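You operate a simulated robot arm through the tools that you are given. There is no shell and no other tool.

You are at the controls of a simulated robot arm. One attempt, no reset.

## Task
Count fifteen rivets each into the DAY pot and the SPARE pot.
Fine: one pull each; the filled DAY pot goes on top of the small chest, the SPARE pot stays on the seat.

The check looks at the end state, three seconds after you hand in, the way a careful person would. Anything else that was tipped, shoved, dropped, spilled or broken makes it a failure.

## Robot
A 7-joint arm with a two-finger parallel gripper, fixed in place. Base frame: the origin is on the floor under the middle of its stand, x ahead of it, y to its left, z up; the work surface is at about z = 0.8. Lengths are in m, angles in degrees, forces in N, time in s.
With the tool pointing down near the work surface it reaches from about 0.3 to 0.7 m from the base axis. Its first joint turns from -66.0 to 66.0 degrees. Payload 1.57 kg.
Tool frame: the origin (TCP) lies between the finger pads and is the grasp point; the fingertips stand 0.03 m ahead of it; z points along the fingers, y is the line along which they close. The gripper opens to 0.11 m. The fingers are 0.024 m wide and 0.012 m thick; the gripper's body (0.048 by 0.112 m) begins 0.078 m behind the TCP.
Orientation is that of the tool frame in the base frame, as a unit quaternion [x, y, z, w]. With the fingers straight down and closing along the base's y, the tool's x points along the base's -x, its y along +y and its z along -z.

## Interface
- The arm moves only by the tool drive_tool. Its argument "moves" is a list of rows, each a list of 7 numbers: the shift along the tool's x, y, z in units of 100 mm (1.0 is 100 mm), then the turn, a rotation vector about the tool's x, y, z in units of 90 degrees (1.0 is 90 degrees), then the closure in counts, from 0 (fully open) to 255 (shut). In form: [[tx, ty, tz, rx, ry, rz, jaw], ...]. A call has 1 to 20 rows; each row is the pose to reach, as a shift and turn from the pose commanded when the call began, along the tool's axes at that moment. A call with a number of a shift or a turn outside -1 to 1 is refused whole. A row lasts 0.2 s, in which the tool goes at most 0.05 m and 8.6 degrees; a call with a longer step from one row to the next is refused whole, and so is a gripper value outside its range. Where a pose cannot be reached the arm comes as near as it can. A force on the tool above 40 N (or 10 N above the force at the start of the call, whichever is more), or a blocked arm, ends the call early, and 0.2 s more pass. Each finger travels about 0.108 m/s and halts on what it meets, pressing with about 26 N; the grip force reading is that of the motor and also rises with nothing between the fingers. The clock runs only during rows and for 0.2 s after the last one: add rows that repeat a pose to give the fingers time. The reply holds the time, the measured pose of the TCP, the force on the tool along the base axes, the opening and the grip force, in the units named above and with some noise, with the torque about the TCP (base axes, N m) and any sound that the robot's microphone picked up.
- Cameras (640 x 400 px; columns grow to the right, rows downward): "scene" is fixed at [0.1688, -0.3928, 1.4103]; the picture's right is [0.77, -0.64, 0.00], its down [-0.33, -0.39, -0.86] and it looks along [0.55, 0.66, -0.51] (base axes); focal length 352 px, centre (320, 200). "wrist" rides on the gripper at [0.07, 0.016, -0.141] in the tool frame; the picture's right is [-0.23, 0.97, 0.00], its down [-0.86, -0.20, -0.48] and it looks along [-0.47, -0.11, 0.88] (tool axes); focal length 222 px, centre (320, 200).
- get_image(camera): a new picture of that camera. The clock stands still meanwhile.
- probe_pixels(camera, pixels): there is no depth. For up to 12 entries [column, row, z] of the newest picture of that camera ("zoom" is the newest enlarged one), the place [x, y] in the base frame at which the ray of that pixel passes the height z, good to about 0.003 m. The clock stands still meanwhile.
- inspect(camera, box): a new picture of the part [left, top, right, bottom] of that camera's present view, enlarged. The clock stands still meanwhile.
- job_done(): hands the job in; it is judged then, once.

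Unless the task says otherwise, let go and move clear before handing in.

The tools are called after ">>>" as a command line: name --pt "numbers of a row" for each row, then --argument value for the rest, lists and objects as JSON in quotes. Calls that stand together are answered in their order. drive_tool: Moves the arm, as the interface text tells. Its arguments: {"type":"object","properties":{"moves":{"type":"array","items":{"type":"array","items":{"type":"number"}}}},"required":["moves"]} The other tools are called the same way: get_image (camera) takes a picture; probe_pixels (camera, pixels) gives the place at which the rays of pixels pass given heights; inspect (camera, box) takes an enlarged picture of a part of a camera's view; job_done () hands the job in.

At the start:

```text
clock: 0.0
eef_pos: [0.3655, -0.0297, 1.1895]
tool_rot: [0.0, 1.0, 0.0, 0.0]
contact_force: [-0.2, 0.2, 0.0]
ft_torque: [-0.01, 0.01, 0.02]
width: 0.1101
gripper_force: 0.1
```

scene: 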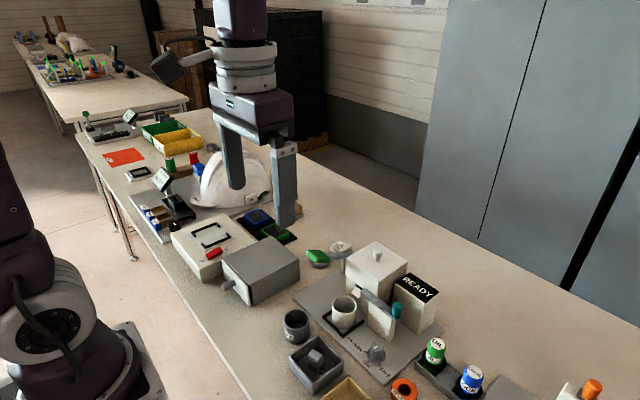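
wrist: 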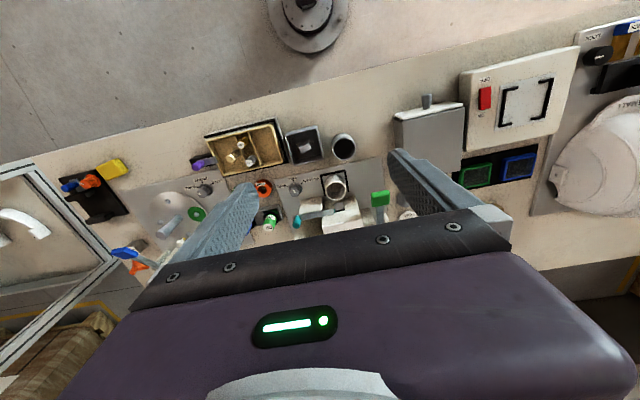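

The first pictures show a dispenser-like station around scene pixels (345,310), with a cup, a lever and a "READY" sign at (415,290). I'll enlarge these parts before moving.

>>> inspect --camera "scene" --box '[260, 230, 460, 400]'

>>> inspect --camera "scene" --box '[100, 110, 320, 310]'

>>> inspect --camera "scene" --box '[440, 280, 640, 400]'

>>> inspect --camera "wrist" --box '[180, 100, 460, 260]'

```text
2.35 times, centred on (360, 315) of scene
```

zoom: 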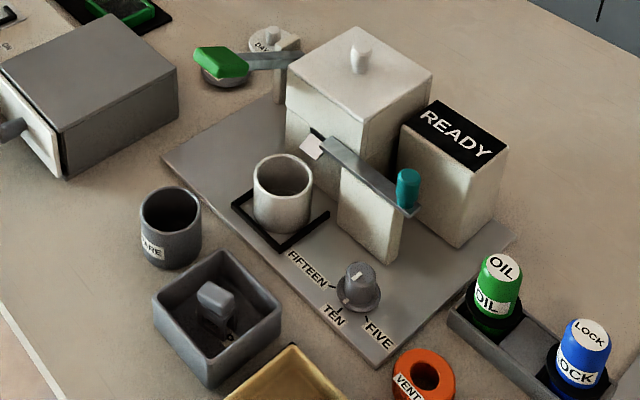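

```text
2.00 times, centred on (210, 210) of scene
```

zoom: 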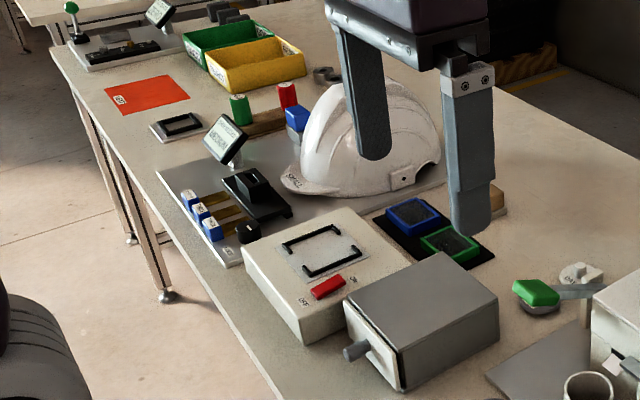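

```text
3.20 times, centred on (540, 340) of scene
```

zoom: 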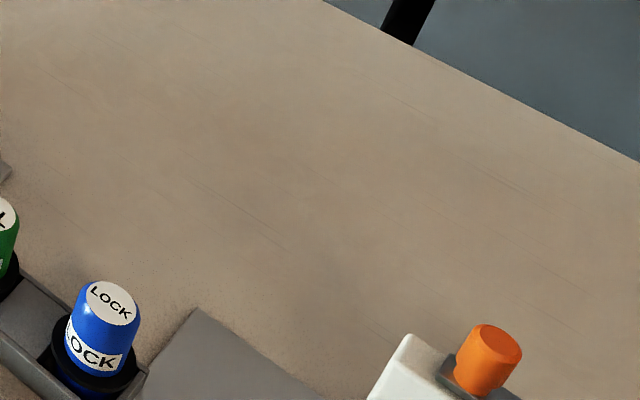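

```text
2.29 times, centred on (320, 180) of wrist
```

zoom: 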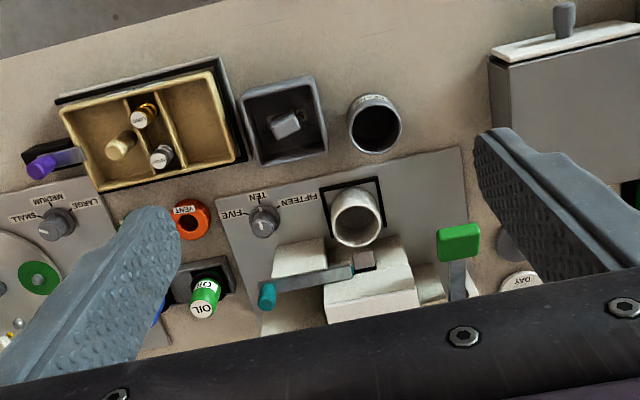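

The white cup stands on the seat outline at scene (344,310). The grey cup with "...ARE" is at (297,325), and a disc marked "DAY" is at (340,247). I'll zoom further to read the labels, the dial pointer and the cup contents.

>>> inspect --camera "scene" --box '[300, 230, 380, 280]'

>>> inspect --camera "scene" --box '[320, 280, 400, 330]'

>>> inspect --camera "scene" --box '[340, 325, 420, 375]'

>>> inspect --camera "scene" --box '[270, 300, 350, 350]'

>>> inspect --camera "wrist" --box '[270, 160, 350, 240]'

>>> inspect --camera "wrist" --box '[310, 130, 430, 230]'

```text
8.00 times, centred on (340, 255) of scene
```

zoom: 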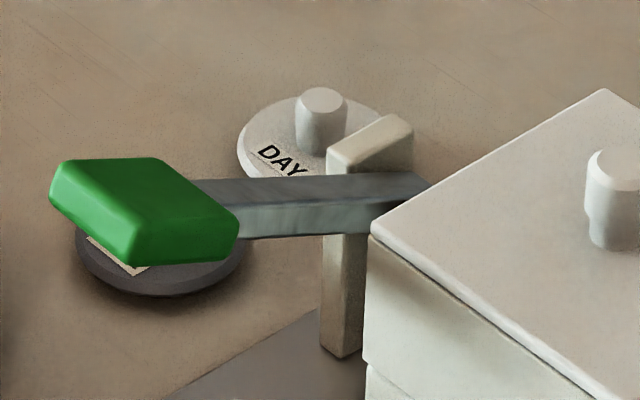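

```text
8.00 times, centred on (360, 305) of scene
```

zoom: 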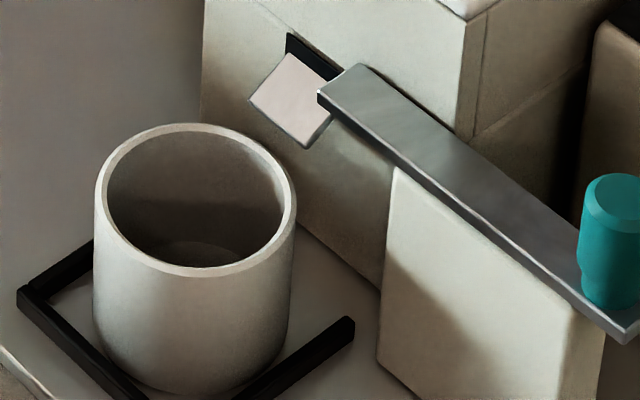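

```text
8.00 times, centred on (380, 350) of scene
```

zoom: 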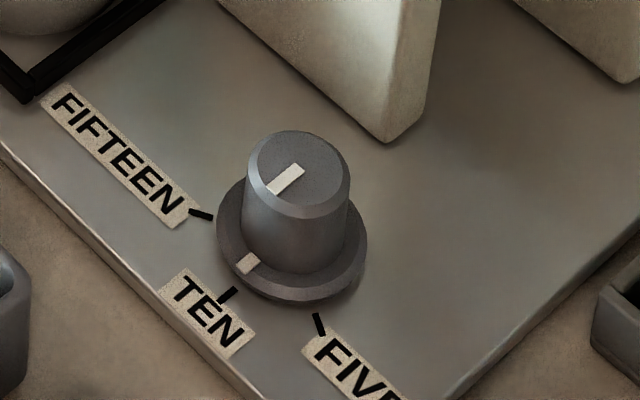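

```text
8.00 times, centred on (310, 325) of scene
```

zoom: 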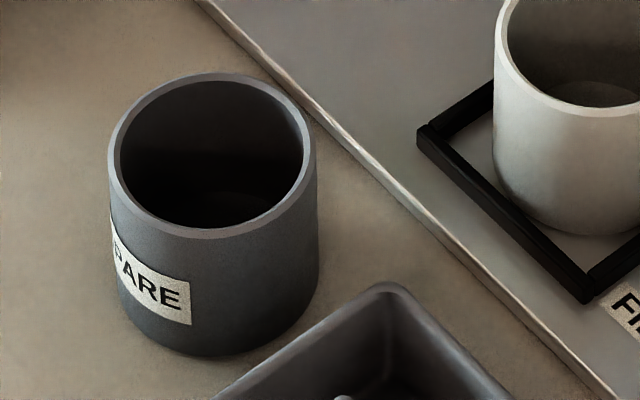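

```text
5.00 times, centred on (310, 200) of wrist
```

zoom: 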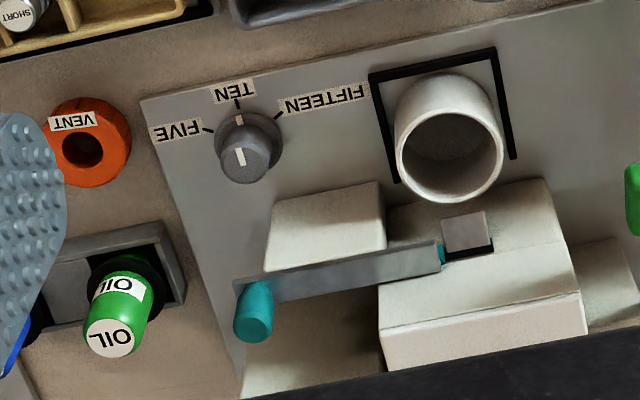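

```text
4.00 times, centred on (370, 180) of wrist
```

zoom: 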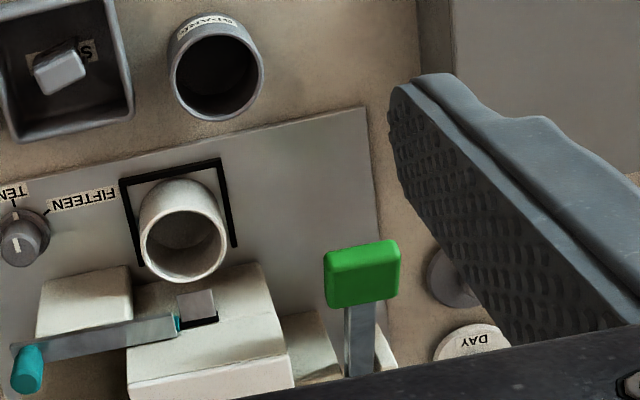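

The dial pointer is on TEN (zoom tick at (285,178)), so it must go to FIFTEEN. The white pot on the seat carries no visible label. I'll probe coordinates of the main features.

>>> probe_pixels --camera "scene" --pixels '[[344, 305, 0.86], [344, 305, 0.88], [346, 325, 0.81], [297, 320, 0.86], [298, 339, 0.8], [377, 346, 0.83], [397, 310, 0.88], [262, 262, 0.88], [235, 262, 0.88], [264, 305, 0.8], [375, 255, 0.9], [316, 256, 0.87]]'

>>> probe_pixels --camera "wrist" --pixels '[[337, 188, 0.86], [337, 188, 0.88], [344, 147, 0.86], [294, 188, 0.83], [297, 222, 0.88], [336, 215, 0.86], [379, 198, 0.88], [428, 140, 0.88], [427, 102, 0.86], [408, 214, 0.8], [395, 115, 0.88], [460, 103, 0.88]]'

```text
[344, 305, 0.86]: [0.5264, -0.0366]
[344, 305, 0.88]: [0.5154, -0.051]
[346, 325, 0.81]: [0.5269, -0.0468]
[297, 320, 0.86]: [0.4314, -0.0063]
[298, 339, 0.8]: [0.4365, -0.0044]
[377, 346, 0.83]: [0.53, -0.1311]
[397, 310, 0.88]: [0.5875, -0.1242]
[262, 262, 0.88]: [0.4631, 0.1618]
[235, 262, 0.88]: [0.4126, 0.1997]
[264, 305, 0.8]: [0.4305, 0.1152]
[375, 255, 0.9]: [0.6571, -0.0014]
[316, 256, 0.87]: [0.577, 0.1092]
```

```text
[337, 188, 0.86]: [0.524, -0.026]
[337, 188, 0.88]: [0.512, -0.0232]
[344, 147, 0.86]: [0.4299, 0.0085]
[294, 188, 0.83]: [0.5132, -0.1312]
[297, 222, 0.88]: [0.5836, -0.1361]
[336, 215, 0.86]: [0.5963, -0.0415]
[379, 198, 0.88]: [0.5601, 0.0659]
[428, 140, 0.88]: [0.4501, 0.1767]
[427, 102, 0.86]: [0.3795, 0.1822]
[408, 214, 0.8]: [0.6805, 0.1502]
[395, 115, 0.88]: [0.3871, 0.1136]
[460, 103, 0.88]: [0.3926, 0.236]
```

Triangulating the two views puts the white pot near (0.53, -0.03) with its rim at z≈0.85, and the grey SPARE pot near (0.44, 0.005). I'll move the arm forward for a clearer wrist view of the lever and chute.

>>> drive_tool --pt "-0.4 0 0 0 0 0 0" --pt "-0.8 0 0 0 0 0 0" --pt "-1.0 0 0.1 0 0 0 0" --pt "-1.0 0 0.1 0 0 0 0"

>>> get_image --camera "wrist"

>>> get_image --camera "scene"

```text
clock: 1.0
eef_pos: [0.465, -0.0293, 1.1808]
tool_rot: [0.001, 1.0, 0.001, 0.0]
contact_force: [0.6, -0.4, -0.1]
ft_torque: [0.02, 0.01, 0.02]
width: 0.11
gripper_force: 0.1
```

```text
taken
```

wrist: 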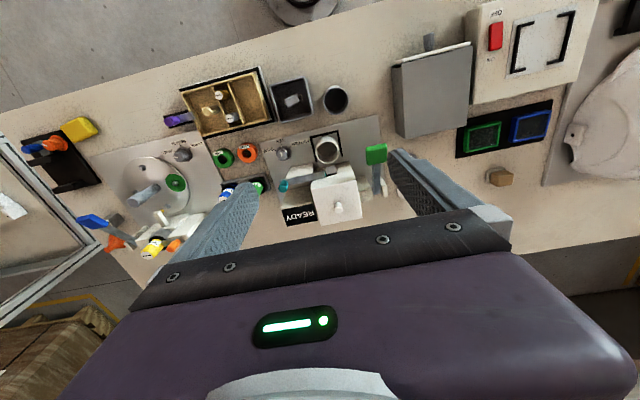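

```text
taken
```

scene: 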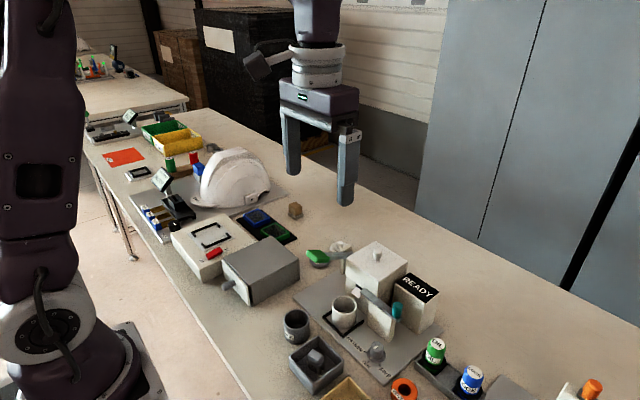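

>>> inspect --camera "wrist" --box '[250, 110, 410, 230]'

>>> inspect --camera "wrist" --box '[360, 0, 600, 200]'

>>> inspect --camera "wrist" --box '[160, 60, 360, 200]'

>>> inspect --camera "scene" --box '[330, 230, 450, 320]'

```text
3.33 times, centred on (330, 170) of wrist
```

zoom: 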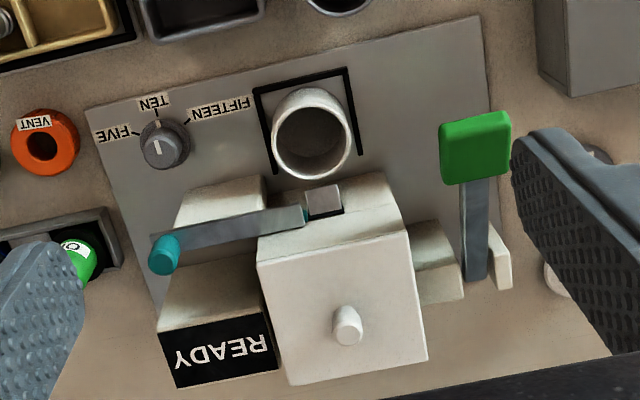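

```text
2.00 times, centred on (480, 100) of wrist
```

zoom: 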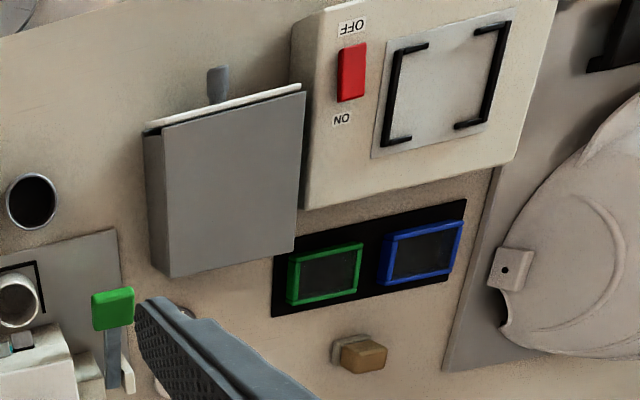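

```text
2.86 times, centred on (260, 130) of wrist
```

zoom: 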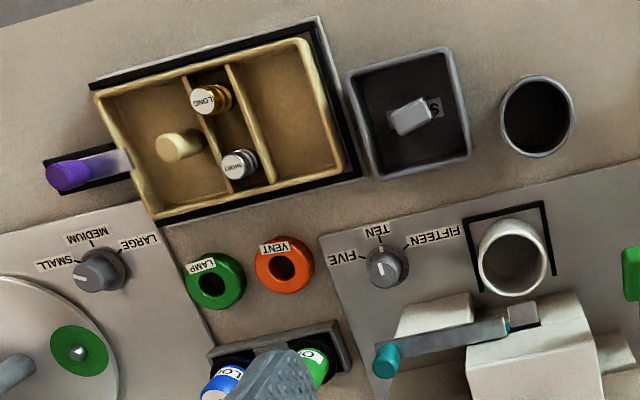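

```text
4.44 times, centred on (390, 275) of scene
```

zoom: 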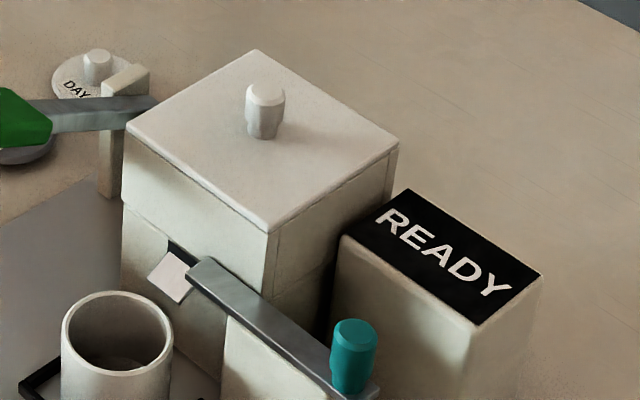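

The dispenser has a teal-handled lever pointing at the chute (wrist zoom (225,230)) and a green paddle (475,150). I need a closer view of both before deciding which to pull, so I'll back off and go lower.

>>> drive_tool --pt "0.4 0 0 0 0 0 0" --pt "0.8 0 0 0 0 0 0" --pt "1.0 0 0.35 0 0 0 0" --pt "1.0 0 0.75 0 0 0 0" --pt "1.0 0 1.0 0 0 0 0" --pt "1.0 0 1.0 0 0 0 0"

>>> get_image --camera "wrist"

```text
clock: 2.4
eef_pos: [0.3657, -0.03, 1.0795]
tool_rot: [0.0, 1.0, -0.001, 0.0]
contact_force: [0.3, -0.6, -0.2]
ft_torque: [0.04, -0.01, -0.01]
width: 0.1099
gripper_force: 0.1
```

```text
taken
```

wrist: 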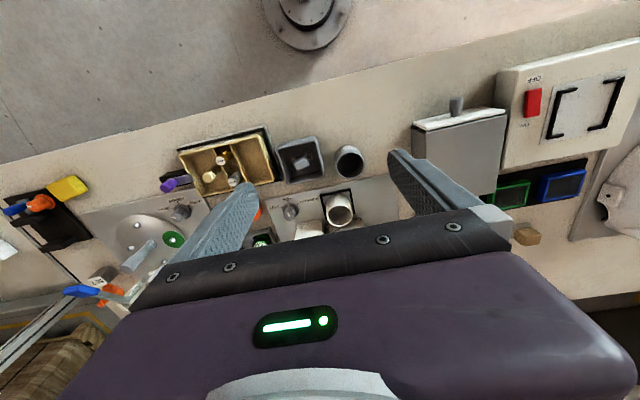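

From lower down the dispenser falls behind the gripper body (wrist row ~230). I'll tilt the tool so the camera looks further forward.

>>> drive_tool --pt "0 0 0 0 -0.09 0 0" --pt "0 0 0 0 -0.18 0 0" --pt "0 0 0 0 -0.27 0 0" --pt "0 0 0 0 -0.36 0 0" --pt "0 0 0 0 -0.4 0 0" --pt "0 0 0 0 -0.4 0 0"

>>> get_image --camera "wrist"

```text
clock: 3.8
eef_pos: [0.3656, -0.0307, 1.0809]
tool_rot: [0.0, 0.951, 0.0, 0.309]
contact_force: [-0.3, 1.1, 1.0]
ft_torque: [-0.03, 0.01, 0.01]
width: 0.1099
gripper_force: 0.0
out of reach, approached as far as the arm can: row 5
```

```text
taken
```

wrist: 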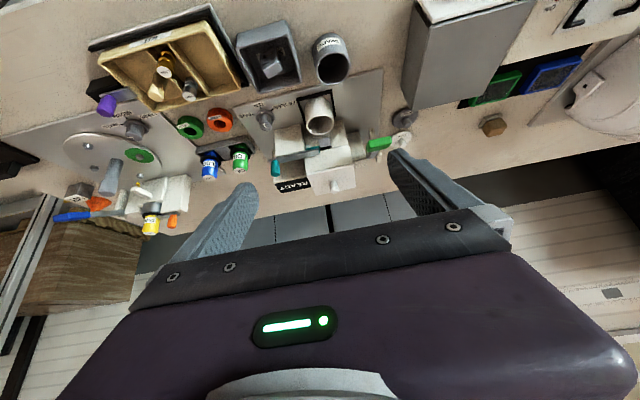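

Now the dispenser is clear between the fingers (around (320,150)). I'll enlarge it.

>>> inspect --camera "wrist" --box '[240, 80, 420, 200]'

>>> inspect --camera "wrist" --box '[220, 20, 360, 110]'

>>> inspect --camera "wrist" --box '[50, 20, 260, 240]'

```text
3.33 times, centred on (330, 140) of wrist
```

zoom: 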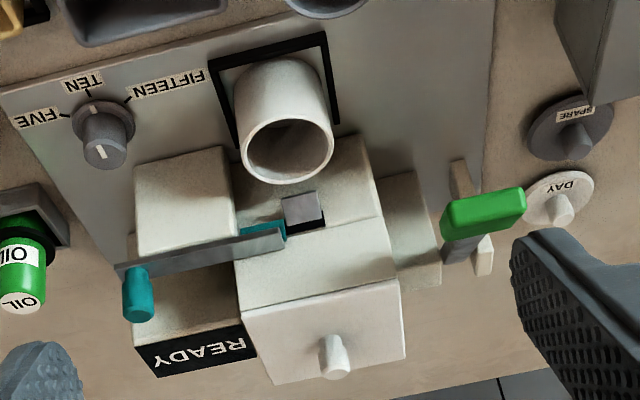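

```text
4.44 times, centred on (290, 65) of wrist
```

zoom: 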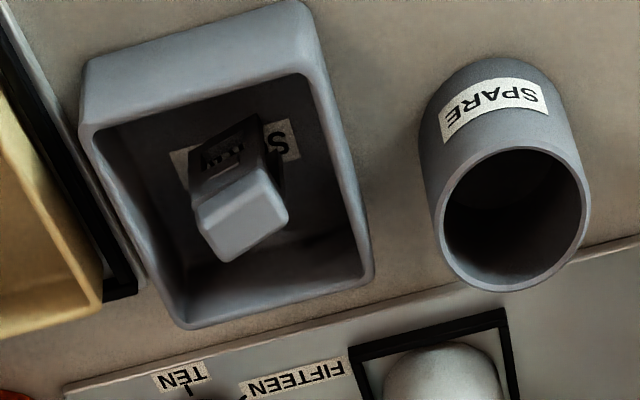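

```text
1.82 times, centred on (155, 130) of wrist
```

zoom: 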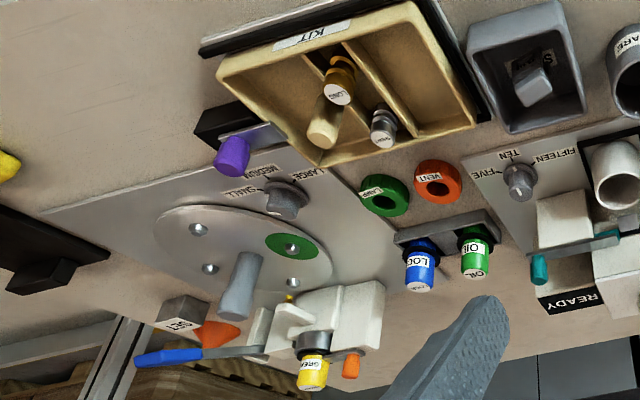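

The zoom shows the SPARE lid at (570,120), the DAY lid at (560,200) and a teal gate piece behind the lever at (262,230) beside the chute. I'll go closer to see how the teal lever is mounted.

>>> drive_tool --pt "-0.1 -0.2 0.3 0 0 0 0" --pt "-0.15 -0.4 0.7 0 0 0 0" --pt "-0.2 -0.5 1.0 0 0 0 0" --pt "-0.2 -0.5 1.0 0 0 0 0"

>>> get_image --camera "wrist"

>>> inspect --camera "wrist" --box '[240, 60, 440, 200]'

```text
clock: 4.8
eef_pos: [0.4401, -0.0812, 1.0111]
tool_rot: [0.0, 0.951, 0.0, 0.309]
contact_force: [0.2, -0.1, 0.6]
ft_torque: [0.02, 0.01, 0.0]
width: 0.1099
gripper_force: 0.2
```

```text
taken
```

wrist: 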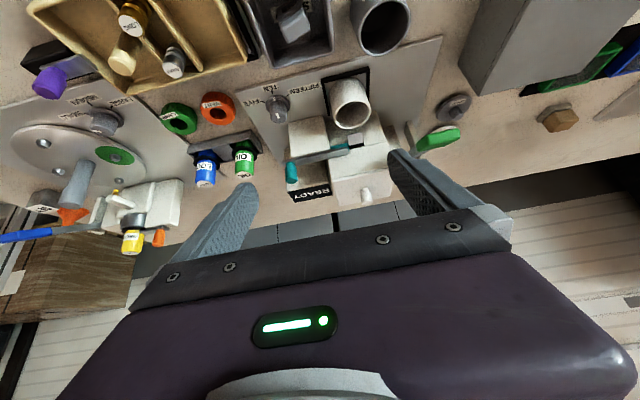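

```text
2.86 times, centred on (340, 130) of wrist
```

zoom: 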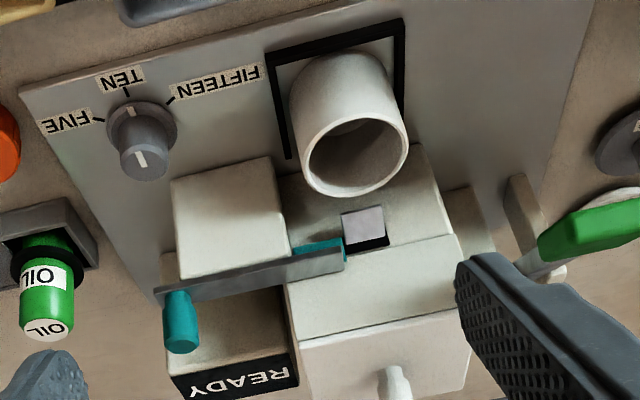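

The lever, teal handle and teal patch near the chute are now large. I'll enlarge just those and the green paddle.

>>> inspect --camera "wrist" --box '[280, 115, 380, 205]'

>>> inspect --camera "wrist" --box '[380, 80, 480, 170]'

>>> inspect --camera "scene" --box '[350, 270, 440, 340]'

```text
4.44 times, centred on (330, 160) of wrist
```

zoom: 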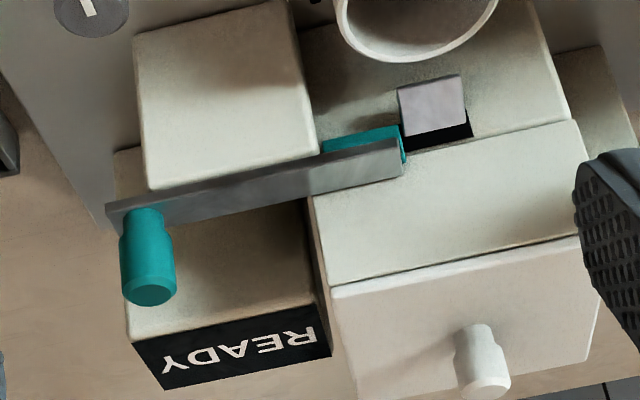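

```text
4.44 times, centred on (430, 125) of wrist
```

zoom: 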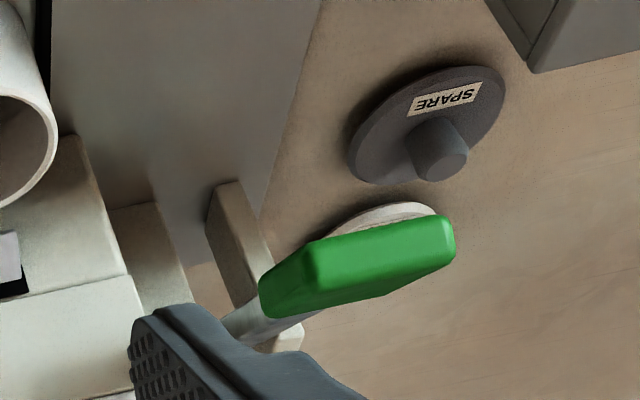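

```text
5.71 times, centred on (395, 305) of scene
```

zoom: 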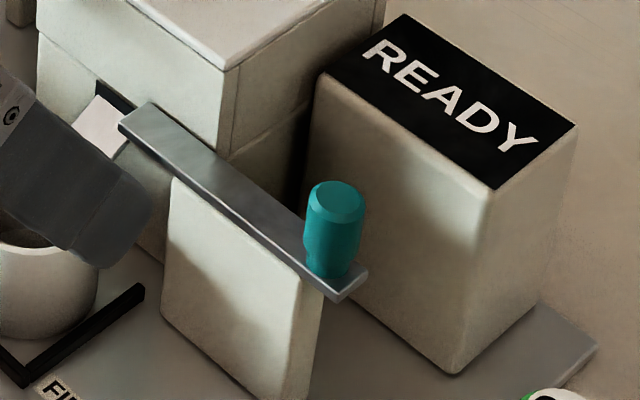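

The bar lies on top of its stand with the teal handle upright at its -y end. I'll triangulate the lever, handle, hopper, dial and chest from both cameras.

>>> probe_pixels --camera "wrist" --pixels '[[289.5, 162.3, 0.86], [289.5, 162.3, 0.9], [291.8, 180.8, 0.9], [291.8, 180.8, 0.93], [348.8, 149.5, 0.86], [348.8, 149.5, 0.9], [282, 162, 0.86], [356, 138.6, 0.86], [356, 138.6, 0.84], [350, 113, 0.85], [288.5, 115, 0.83], [439, 138, 0.9]]'

>>> probe_pixels --camera "scene" --pixels '[[397.1, 318.2, 0.86], [397.1, 318.2, 0.9], [398, 304.2, 0.9], [398, 304.2, 0.93], [362, 290.5, 0.86], [362, 290.5, 0.9], [399, 321, 0.86], [356.5, 292.5, 0.86], [356.5, 292.5, 0.84], [377, 337, 0.83], [377, 347, 0.81], [316, 258, 0.9]]'

```text
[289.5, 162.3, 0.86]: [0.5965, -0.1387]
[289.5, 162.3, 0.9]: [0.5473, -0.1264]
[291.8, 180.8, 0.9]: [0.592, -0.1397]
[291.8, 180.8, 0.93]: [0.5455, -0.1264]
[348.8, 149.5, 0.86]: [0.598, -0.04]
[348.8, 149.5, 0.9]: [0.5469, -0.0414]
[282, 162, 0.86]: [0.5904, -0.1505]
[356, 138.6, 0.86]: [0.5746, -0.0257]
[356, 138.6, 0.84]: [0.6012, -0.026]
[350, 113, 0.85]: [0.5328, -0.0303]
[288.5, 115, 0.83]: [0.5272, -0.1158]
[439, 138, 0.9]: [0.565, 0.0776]
```

```text
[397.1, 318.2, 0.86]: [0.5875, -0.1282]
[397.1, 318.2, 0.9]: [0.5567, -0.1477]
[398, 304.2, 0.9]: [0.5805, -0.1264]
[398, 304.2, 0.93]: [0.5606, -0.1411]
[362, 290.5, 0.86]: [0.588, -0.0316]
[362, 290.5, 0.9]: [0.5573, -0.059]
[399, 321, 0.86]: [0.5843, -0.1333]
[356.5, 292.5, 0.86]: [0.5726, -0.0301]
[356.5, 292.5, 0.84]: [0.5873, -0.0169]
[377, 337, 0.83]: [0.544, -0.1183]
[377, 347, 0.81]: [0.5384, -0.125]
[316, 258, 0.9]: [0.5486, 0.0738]
```

The handle peg comes out at about (0.573, -0.134), z 0.875–0.913, with the bar at z≈0.875 running to y≈-0.041 beside the chute. Next I'll work out the dial's centre, its marks and the plate geometry.

>>> inspect --camera "wrist" --box '[245, 70, 345, 130]'

>>> probe_pixels --camera "scene" --pixels '[[376.5, 355, 0.807], [376.5, 354, 0.81], [368.4, 361.9, 0.807], [365, 351.7, 0.807], [379.8, 365.4, 0.807], [377.2, 346.2, 0.83], [377.2, 346.2, 0.84], [375.7, 347.2, 0.83], [371, 357.8, 0.81], [346, 327, 0.807], [333, 313, 0.81], [332.3, 316.6, 0.807]]'

```text
6.40 times, centred on (295, 100) of wrist
```

zoom: 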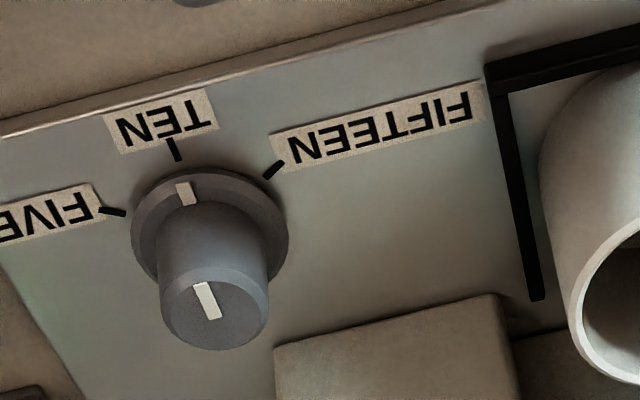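

```text
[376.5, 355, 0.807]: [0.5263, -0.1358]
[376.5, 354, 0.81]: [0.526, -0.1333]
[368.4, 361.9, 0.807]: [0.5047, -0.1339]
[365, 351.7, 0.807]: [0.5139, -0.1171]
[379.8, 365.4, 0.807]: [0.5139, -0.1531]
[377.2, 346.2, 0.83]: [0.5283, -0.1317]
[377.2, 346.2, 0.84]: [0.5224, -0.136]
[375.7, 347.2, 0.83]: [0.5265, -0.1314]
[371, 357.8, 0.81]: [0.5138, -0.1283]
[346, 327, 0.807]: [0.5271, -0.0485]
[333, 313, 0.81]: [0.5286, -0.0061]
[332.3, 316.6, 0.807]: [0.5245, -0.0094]
```

Solving the three marks puts the dial centre at about (0.527, -0.135), with FIFTEEN about 54° clockwise (seen from above) from TEN. Before touching anything I'll bring the tool upright again and move left to view the chest and the other side of the white pot.

>>> drive_tool --pt "0 0.2 -0.3 0 0.09 0 0" --pt "0 0.5 -0.6 0 0.18 0 0" --pt "0 0.8 -0.9 0 0.27 0 0" --pt "0 1.0 -1.0 0 0.36 0 0" --pt "0 1.0 -1.0 0 0.4 0 0" --pt "0 1.0 -1.0 0 0.4 0 0"

>>> get_image --camera "wrist"

>>> get_image --camera "scene"

```text
clock: 6.2
eef_pos: [0.3803, 0.0202, 1.0922]
tool_rot: [0.0, 1.0, -0.001, 0.0]
contact_force: [0.7, 0.4, 1.4]
ft_torque: [0.02, -0.01, -0.01]
width: 0.1099
gripper_force: 0.1
out of reach, approached as far as the arm can: row 1, 2
```

```text
taken
```

wrist: 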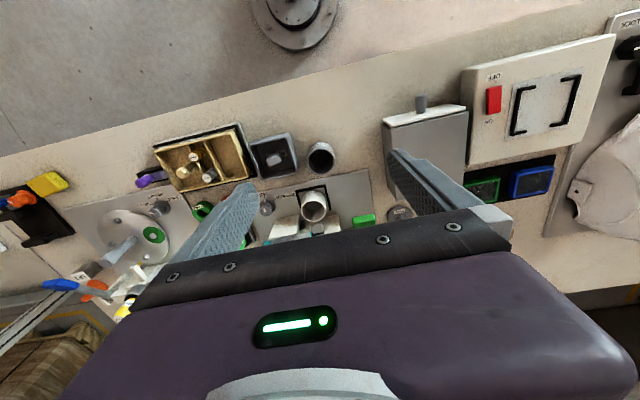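

```text
taken
```

scene: 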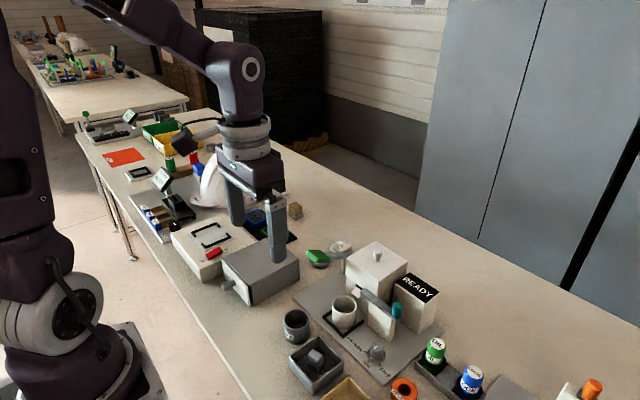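

The chest is half hidden behind the right finger at wrist (430,165). I'll move further left and up, and tilt a little for a full view of the chest top.

>>> drive_tool --pt "0 0.4 -0.2 0 -0.09 0 0" --pt "0 0.8 -0.4 0 -0.18 0 0" --pt "0 1.0 -0.5 0 -0.22 0 0" --pt "0 1.0 -0.5 0 -0.22 0 0"

>>> get_image --camera "wrist"

>>> inspect --camera "wrist" --box '[250, 30, 470, 170]'

```text
clock: 7.2
eef_pos: [0.3796, 0.1201, 1.1425]
tool_rot: [0.0, 0.985, 0.0, 0.174]
contact_force: [0.3, 0.4, -1.1]
ft_torque: [0.02, 0.02, 0.02]
width: 0.11
gripper_force: 0.2
```

```text
taken
```

wrist: 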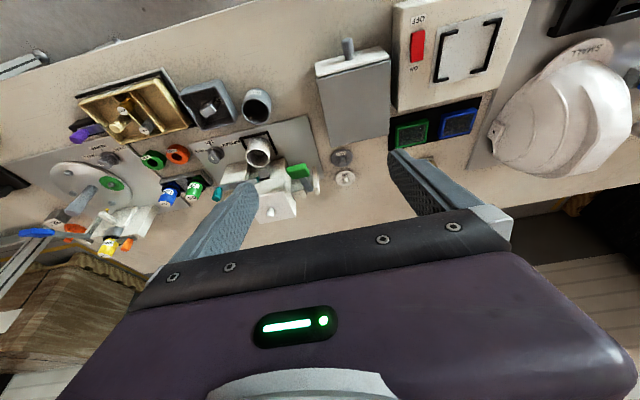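

```text
2.86 times, centred on (360, 100) of wrist
```

zoom: 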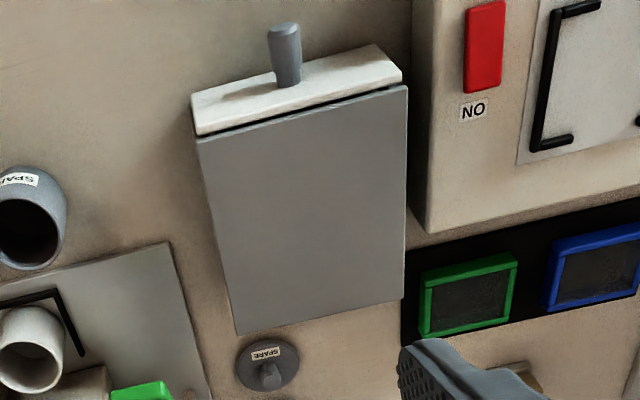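

The chest top is clear, with corners at wrist zoom (197,140), (405,90), (402,300) and (240,335). I'll triangulate its height and extents.

>>> probe_pixels --camera "wrist" --pixels '[[316.9, 79, 0.86], [316.9, 79, 0.89], [389.6, 61.5, 0.86], [389.6, 61.5, 0.89], [388.6, 134.9, 0.86], [388.6, 134.9, 0.89], [331.9, 147.1, 0.86], [331.9, 147.1, 0.89]]'

>>> inspect --camera "scene" --box '[200, 215, 320, 315]'

```text
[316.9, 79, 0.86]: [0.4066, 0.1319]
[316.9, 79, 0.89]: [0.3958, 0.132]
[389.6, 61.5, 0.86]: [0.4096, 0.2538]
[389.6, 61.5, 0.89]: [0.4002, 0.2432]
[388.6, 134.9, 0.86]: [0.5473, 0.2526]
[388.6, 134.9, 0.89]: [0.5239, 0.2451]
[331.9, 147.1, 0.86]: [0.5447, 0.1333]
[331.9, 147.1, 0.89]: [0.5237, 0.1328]
```

```text
4.00 times, centred on (260, 265) of scene
```

zoom: 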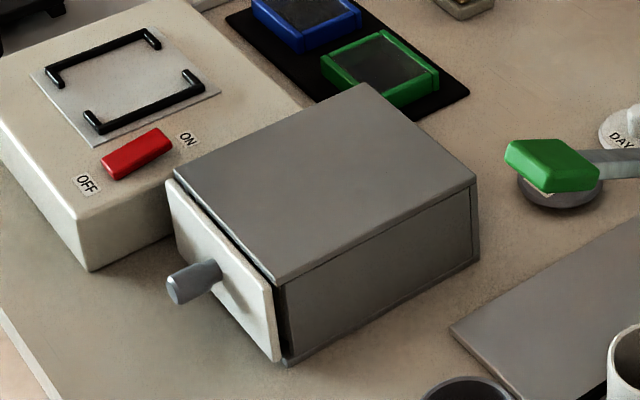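

>>> probe_pixels --camera "zoom" --pixels '[[174, 178, 0.86], [174, 178, 0.89], [277, 281, 0.86], [277, 281, 0.89], [475, 178, 0.86], [475, 178, 0.89], [365, 85, 0.86], [365, 85, 0.89], [288, 362, 0.8], [555, 175, 0.9]]'

>>> inspect --camera "wrist" --box '[190, 120, 350, 230]'

```text
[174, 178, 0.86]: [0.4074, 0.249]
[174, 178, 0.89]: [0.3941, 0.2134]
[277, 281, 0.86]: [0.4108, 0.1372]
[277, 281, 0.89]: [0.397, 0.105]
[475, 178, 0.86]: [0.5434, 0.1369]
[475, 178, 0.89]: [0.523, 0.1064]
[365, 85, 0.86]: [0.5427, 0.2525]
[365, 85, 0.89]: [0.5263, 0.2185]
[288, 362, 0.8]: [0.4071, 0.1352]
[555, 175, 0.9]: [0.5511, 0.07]
```

```text
3.64 times, centred on (270, 175) of wrist
```

zoom: 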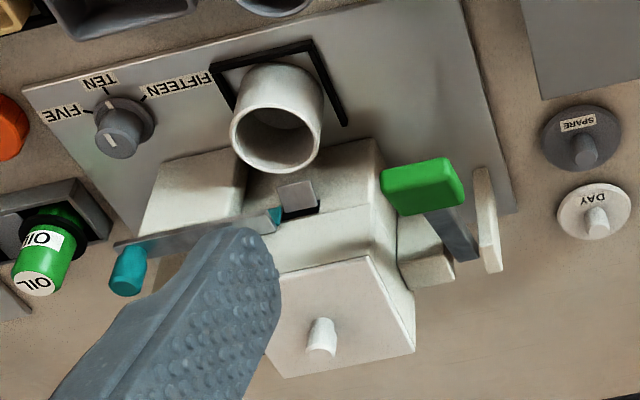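

The chest top is at z≈0.863, covering x 0.41–0.543 and y 0.135–0.25, with its centre near (0.475, 0.193). The teal patch beside the chute confirms the teal lever as the dispensing one, so I'll go to the dial first and set it to FIFTEEN.

>>> drive_tool --pt "-0.15 -0.4 0.05 0 0.09 0 0" --pt "-0.3 -0.8 0.1 0 0.18 0 0" --pt "-0.47 -1.0 0.17 0 0.22 0 0" --pt "-0.47 -1.0 0.17 0 0.22 0 0"

>>> drive_tool --pt "-0.3 -0.35 0.1 0 0 -0.09 30" --pt "-0.6 -0.7 0.2 0 0 -0.18 60" --pt "-0.9 -1.0 0.3 0 0 -0.27 90" --pt "-0.95 -1.0 0.5 0 0 -0.3 120" --pt "-0.95 -1.0 0.5 0 0 -0.3 140"

```text
clock: 8.2
eef_pos: [0.431, 0.0198, 1.1411]
tool_rot: [0.0, 1.0, 0.0, 0.001]
contact_force: [0.1, -0.4, -0.1]
ft_torque: [-0.02, 0.01, -0.02]
width: 0.1097
gripper_force: 0.1
```

```text
clock: 9.4
eef_pos: [0.5273, -0.0795, 1.0916]
tool_rot: [-0.234, 0.972, -0.001, 0.001]
contact_force: [1.0, 0.0, -0.4]
ft_torque: [0.01, 0.0, -0.01]
width: 0.0498
gripper_force: 0.0
```

The tool is upright with a -27° yaw and 0.05 m open, above (0.527, -0.08). I'll shift over the dial and descend partway, then check alignment.

>>> drive_tool --pt "0.13 -0.25 0.1 0 0 0 140" --pt "0.2525 -0.494 0.4 0 0 0 140" --pt "0.2525 -0.494 0.8 0 0 0 140" --pt "0.2525 -0.494 1.0 0 0 0 140" --pt "0.2525 -0.494 1.0 0 0 0 140"

>>> get_image --camera "wrist"

>>> inspect --camera "scene" --box '[320, 250, 440, 380]'

```text
clock: 10.6
eef_pos: [0.5258, -0.1354, 0.9913]
tool_rot: [-0.233, 0.972, 0.0, 0.0]
contact_force: [-0.3, -0.5, 0.2]
ft_torque: [-0.01, -0.01, -0.02]
width: 0.0492
gripper_force: 0.0
```

```text
taken
```

wrist: 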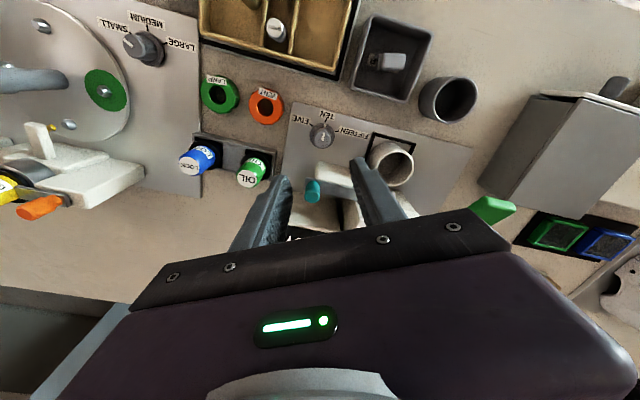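

```text
3.08 times, centred on (380, 315) of scene
```

zoom: 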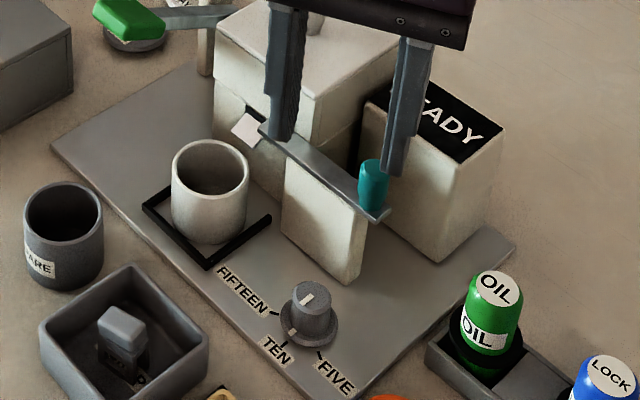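

The dial is visible at wrist (322,138). I'll re-measure its centre from here before lowering.

>>> inspect --camera "wrist" --box '[280, 100, 440, 200]'

```text
4.00 times, centred on (360, 150) of wrist
```

zoom: 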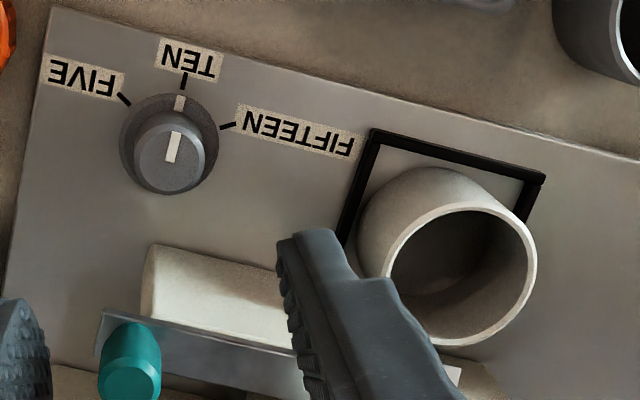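

>>> probe_pixels --camera "zoom" --pixels '[[170, 140, 0.81], [168, 163, 0.834], [168, 163, 0.83], [184, 81, 0.806], [123, 99, 0.806], [228, 126, 0.806], [131, 365, 0.913], [463, 275, 0.85], [447, 210, 0.806], [364, 235, 0.81], [535, 180, 0.81], [385, 140, 0.81]]'

```text
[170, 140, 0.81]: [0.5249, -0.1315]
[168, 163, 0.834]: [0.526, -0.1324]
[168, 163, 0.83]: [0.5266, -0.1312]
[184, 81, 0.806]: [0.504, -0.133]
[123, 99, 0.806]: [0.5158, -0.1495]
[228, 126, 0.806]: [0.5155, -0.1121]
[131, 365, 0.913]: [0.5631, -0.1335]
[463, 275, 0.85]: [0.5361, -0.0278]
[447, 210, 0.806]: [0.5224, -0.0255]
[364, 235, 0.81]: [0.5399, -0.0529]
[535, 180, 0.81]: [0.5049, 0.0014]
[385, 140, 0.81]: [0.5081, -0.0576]
```

The two views agree on a dial centre near (0.526, -0.133). I'll lower with the fingers straddling the knob until the tips are just above the base disc.

>>> drive_tool --pt "-0.011 0.021 0.3 0 0 0 140" --pt "-0.011 0.021 0.6 0 0 0 140" --pt "-0.011 0.021 0.9 0 0 0 140" --pt "-0.011 0.021 1.0 0 0 0 140" --pt "-0.011 0.021 1.0 0 0 0 140"

>>> inspect --camera "scene" --box '[320, 270, 440, 380]'

>>> inspect --camera "wrist" --box '[220, 120, 440, 270]'

```text
clock: 11.8
eef_pos: [0.5256, -0.1324, 0.891]
tool_rot: [-0.233, 0.972, 0.0, 0.0]
contact_force: [0.4, 0.6, 0.4]
ft_torque: [-0.02, -0.03, 0.01]
width: 0.0492
gripper_force: 0.0
```

```text
3.64 times, centred on (380, 325) of scene
```

zoom: 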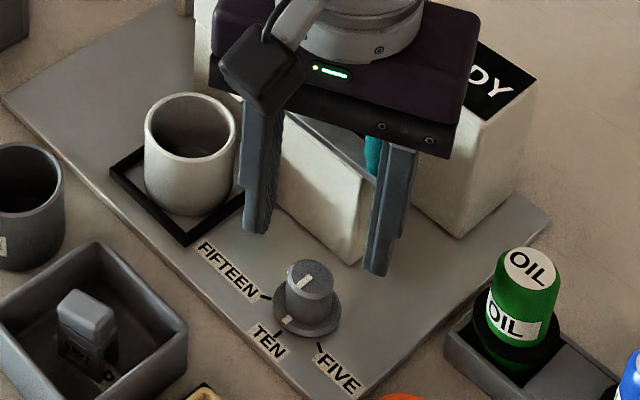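

```text
2.67 times, centred on (330, 195) of wrist
```

zoom: 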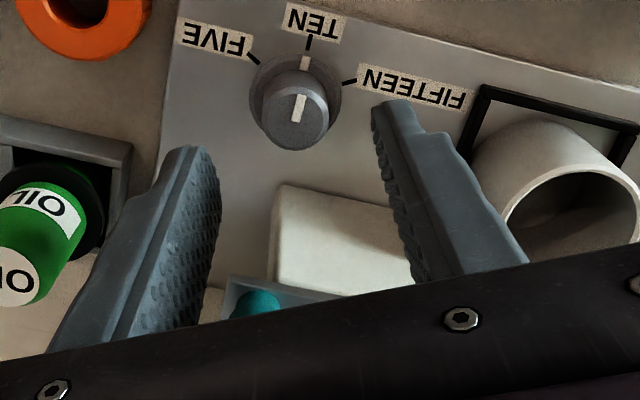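

The dial sits centred between the fingers at wrist zoom (297,110). I'll lower the last 43 mm, then close on the knob.

>>> drive_tool --pt "0 0 0.2 0 0 0 140" --pt "0 0 0.35 0 0 0 140" --pt "0 0 0.43 0 0 0 140" --pt "0 0 0.43 0 0 0 140"

>>> inspect --camera "scene" --box '[320, 270, 440, 380]'

```text
clock: 12.8
eef_pos: [0.5253, -0.1318, 0.8493]
tool_rot: [-0.235, 0.972, -0.001, 0.0]
contact_force: [0.1, -1.5, 0.3]
ft_torque: [-0.02, -0.01, 0.01]
width: 0.0496
gripper_force: 0.2
```

```text
3.64 times, centred on (380, 325) of scene
```

zoom: 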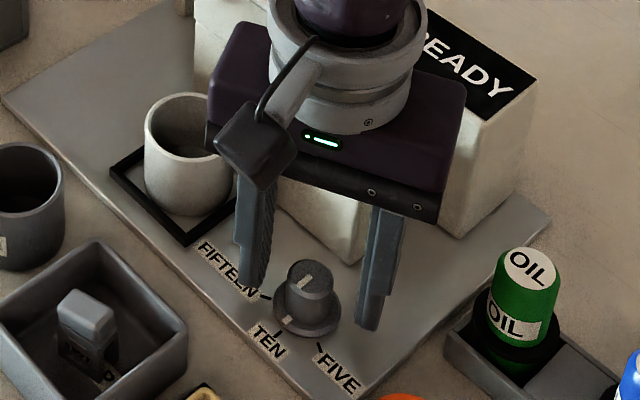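

The fingertips flank the knob evenly at scene zoom (250,280) and (367,325). I'll close on it now.

>>> drive_tool --pt "0 0 0 0 0 0 180" --pt "0 0 0 0 0 0 220" --pt "0 0 0 0 0 0 255" --pt "0 0 0 0 0 0 255"

>>> inspect --camera "scene" --box '[320, 270, 440, 380]'

```text
clock: 13.8
eef_pos: [0.5258, -0.1324, 0.8479]
tool_rot: [-0.234, 0.972, 0.0, 0.0]
contact_force: [-5.3, 8.0, 0.9]
ft_torque: [-0.01, -0.02, 0.01]
width: 0.0245
gripper_force: 36.5
```

```text
3.64 times, centred on (380, 325) of scene
```

zoom: 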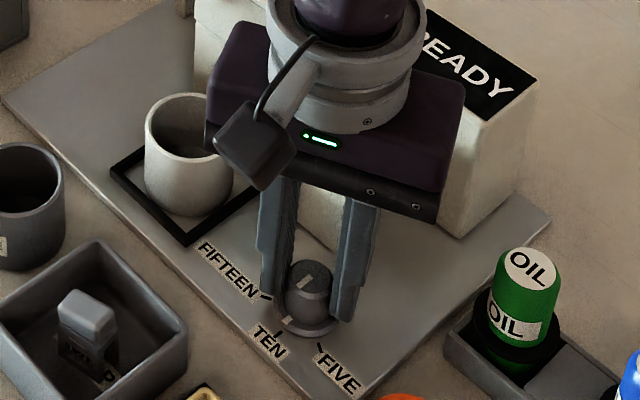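

I have the knob at width 0.0245 with about 9 N sideways along the finger line, so it is slightly off-centre. I'll shift 1 mm to relieve that and start turning clockwise.

>>> drive_tool --pt "0 0.01 0 0 0 0 255" --pt "0 0.01 0 0 0 0.08 255" --pt "0 0.01 0 0 0 0.16 255" --pt "0 0.01 0 0 0 0.24 255" --pt "0 0.01 0 0 0 0.32 255" --pt "0 0.01 0 0 0 0.32 255"

>>> inspect --camera "scene" --box '[320, 270, 440, 380]'

```text
clock: 15.2
eef_pos: [0.5248, -0.1326, 0.8494]
tool_rot: [0.017, 1.0, 0.0, -0.001]
contact_force: [-4.8, -0.4, -6.0]
ft_torque: [0.27, -0.3, 0.01]
width: 0.0244
gripper_force: 35.9
```

```text
3.64 times, centred on (380, 325) of scene
```

zoom: 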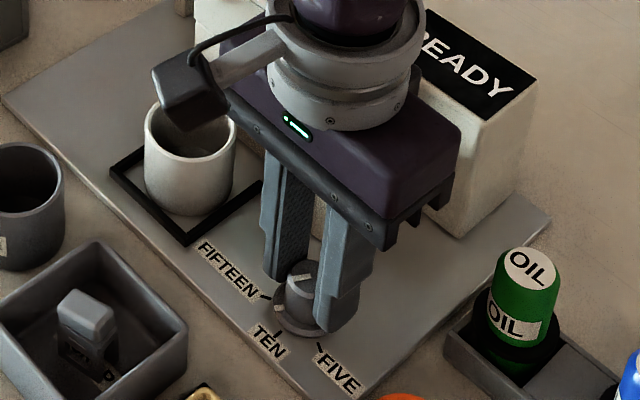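

The knob is turning, with the pointer now between TEN and FIFTEEN near zoom (283,290). I'll turn another 28° and look again.

>>> drive_tool --pt "0 0 0 0 0 0.08 255" --pt "0 0 0 0 0 0.16 255" --pt "0 0 0 0 0 0.24 255" --pt "0 0 0 0 0 0.31 255" --pt "0 0 0 0 0 0.31 255"

>>> inspect --camera "scene" --box '[340, 325, 420, 375]'

>>> inspect --camera "wrist" --box '[240, 100, 420, 240]'

```text
clock: 16.4
eef_pos: [0.5246, -0.1329, 0.8494]
tool_rot: [0.258, 0.966, -0.001, 0.001]
contact_force: [-4.3, -6.6, -11.7]
ft_torque: [0.19, -0.02, -0.02]
width: 0.0246
gripper_force: 36.3
```

```text
8.00 times, centred on (380, 350) of scene
```

zoom: 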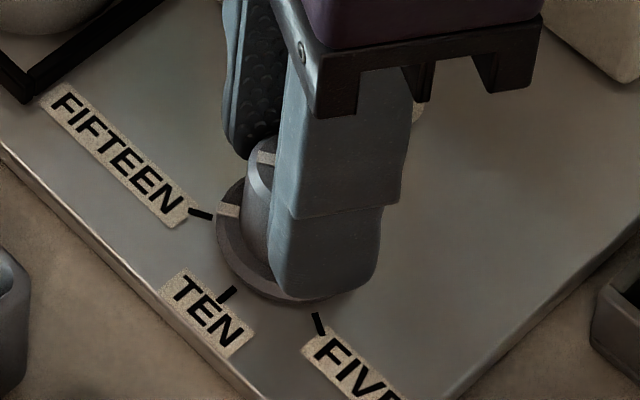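

```text
2.86 times, centred on (330, 170) of wrist
```

zoom: 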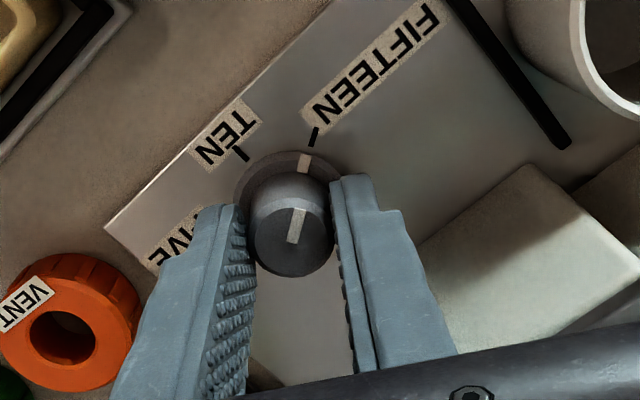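

The base-disc pointer now lines up with the FIFTEEN mark (wrist zoom pointer (303,163), mark (313,137)). I'll open slightly, check that it stays, and lift.

>>> drive_tool --pt "0 0 0 0 0 0 200" --pt "0 0 0 0 0 0 165" --pt "0 0 0 0 0 0 165"

>>> drive_tool --pt "0 0 -0.2 0 0 0 165" --pt "0 0 -0.6 0 0 0 165" --pt "0 0 -1.0 0 0 0 165" --pt "0 0 -1.0 0 0 0 165"

>>> inspect --camera "scene" --box '[340, 325, 420, 375]'

>>> inspect --camera "wrist" --box '[240, 80, 420, 220]'

```text
clock: 17.2
eef_pos: [0.5252, -0.1316, 0.8487]
tool_rot: [0.256, 0.967, -0.001, 0.0]
contact_force: [0.8, -0.6, -0.2]
ft_torque: [0.01, 0.02, 0.0]
width: 0.0384
gripper_force: 0.1
```

```text
clock: 18.2
eef_pos: [0.5245, -0.1318, 0.9496]
tool_rot: [0.257, 0.966, 0.0, 0.0]
contact_force: [-0.2, 0.0, 0.4]
ft_torque: [-0.05, 0.01, 0.02]
width: 0.0387
gripper_force: 0.0
```

```text
8.00 times, centred on (380, 350) of scene
```

zoom: 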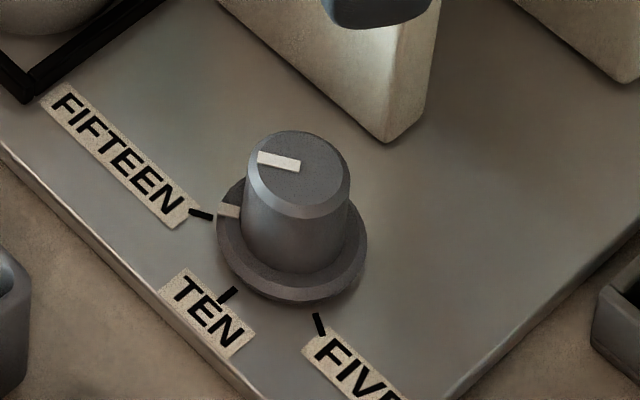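

```text
2.86 times, centred on (330, 150) of wrist
```

zoom: 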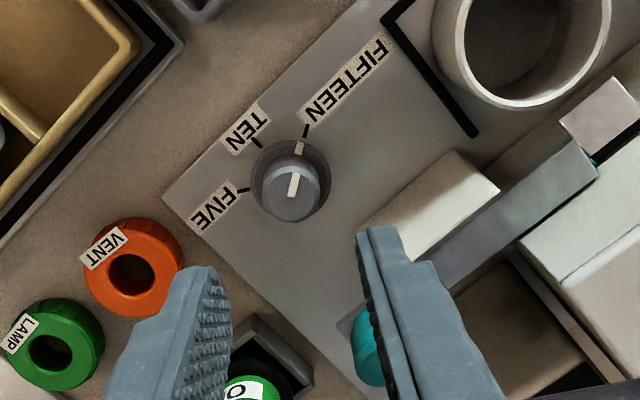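

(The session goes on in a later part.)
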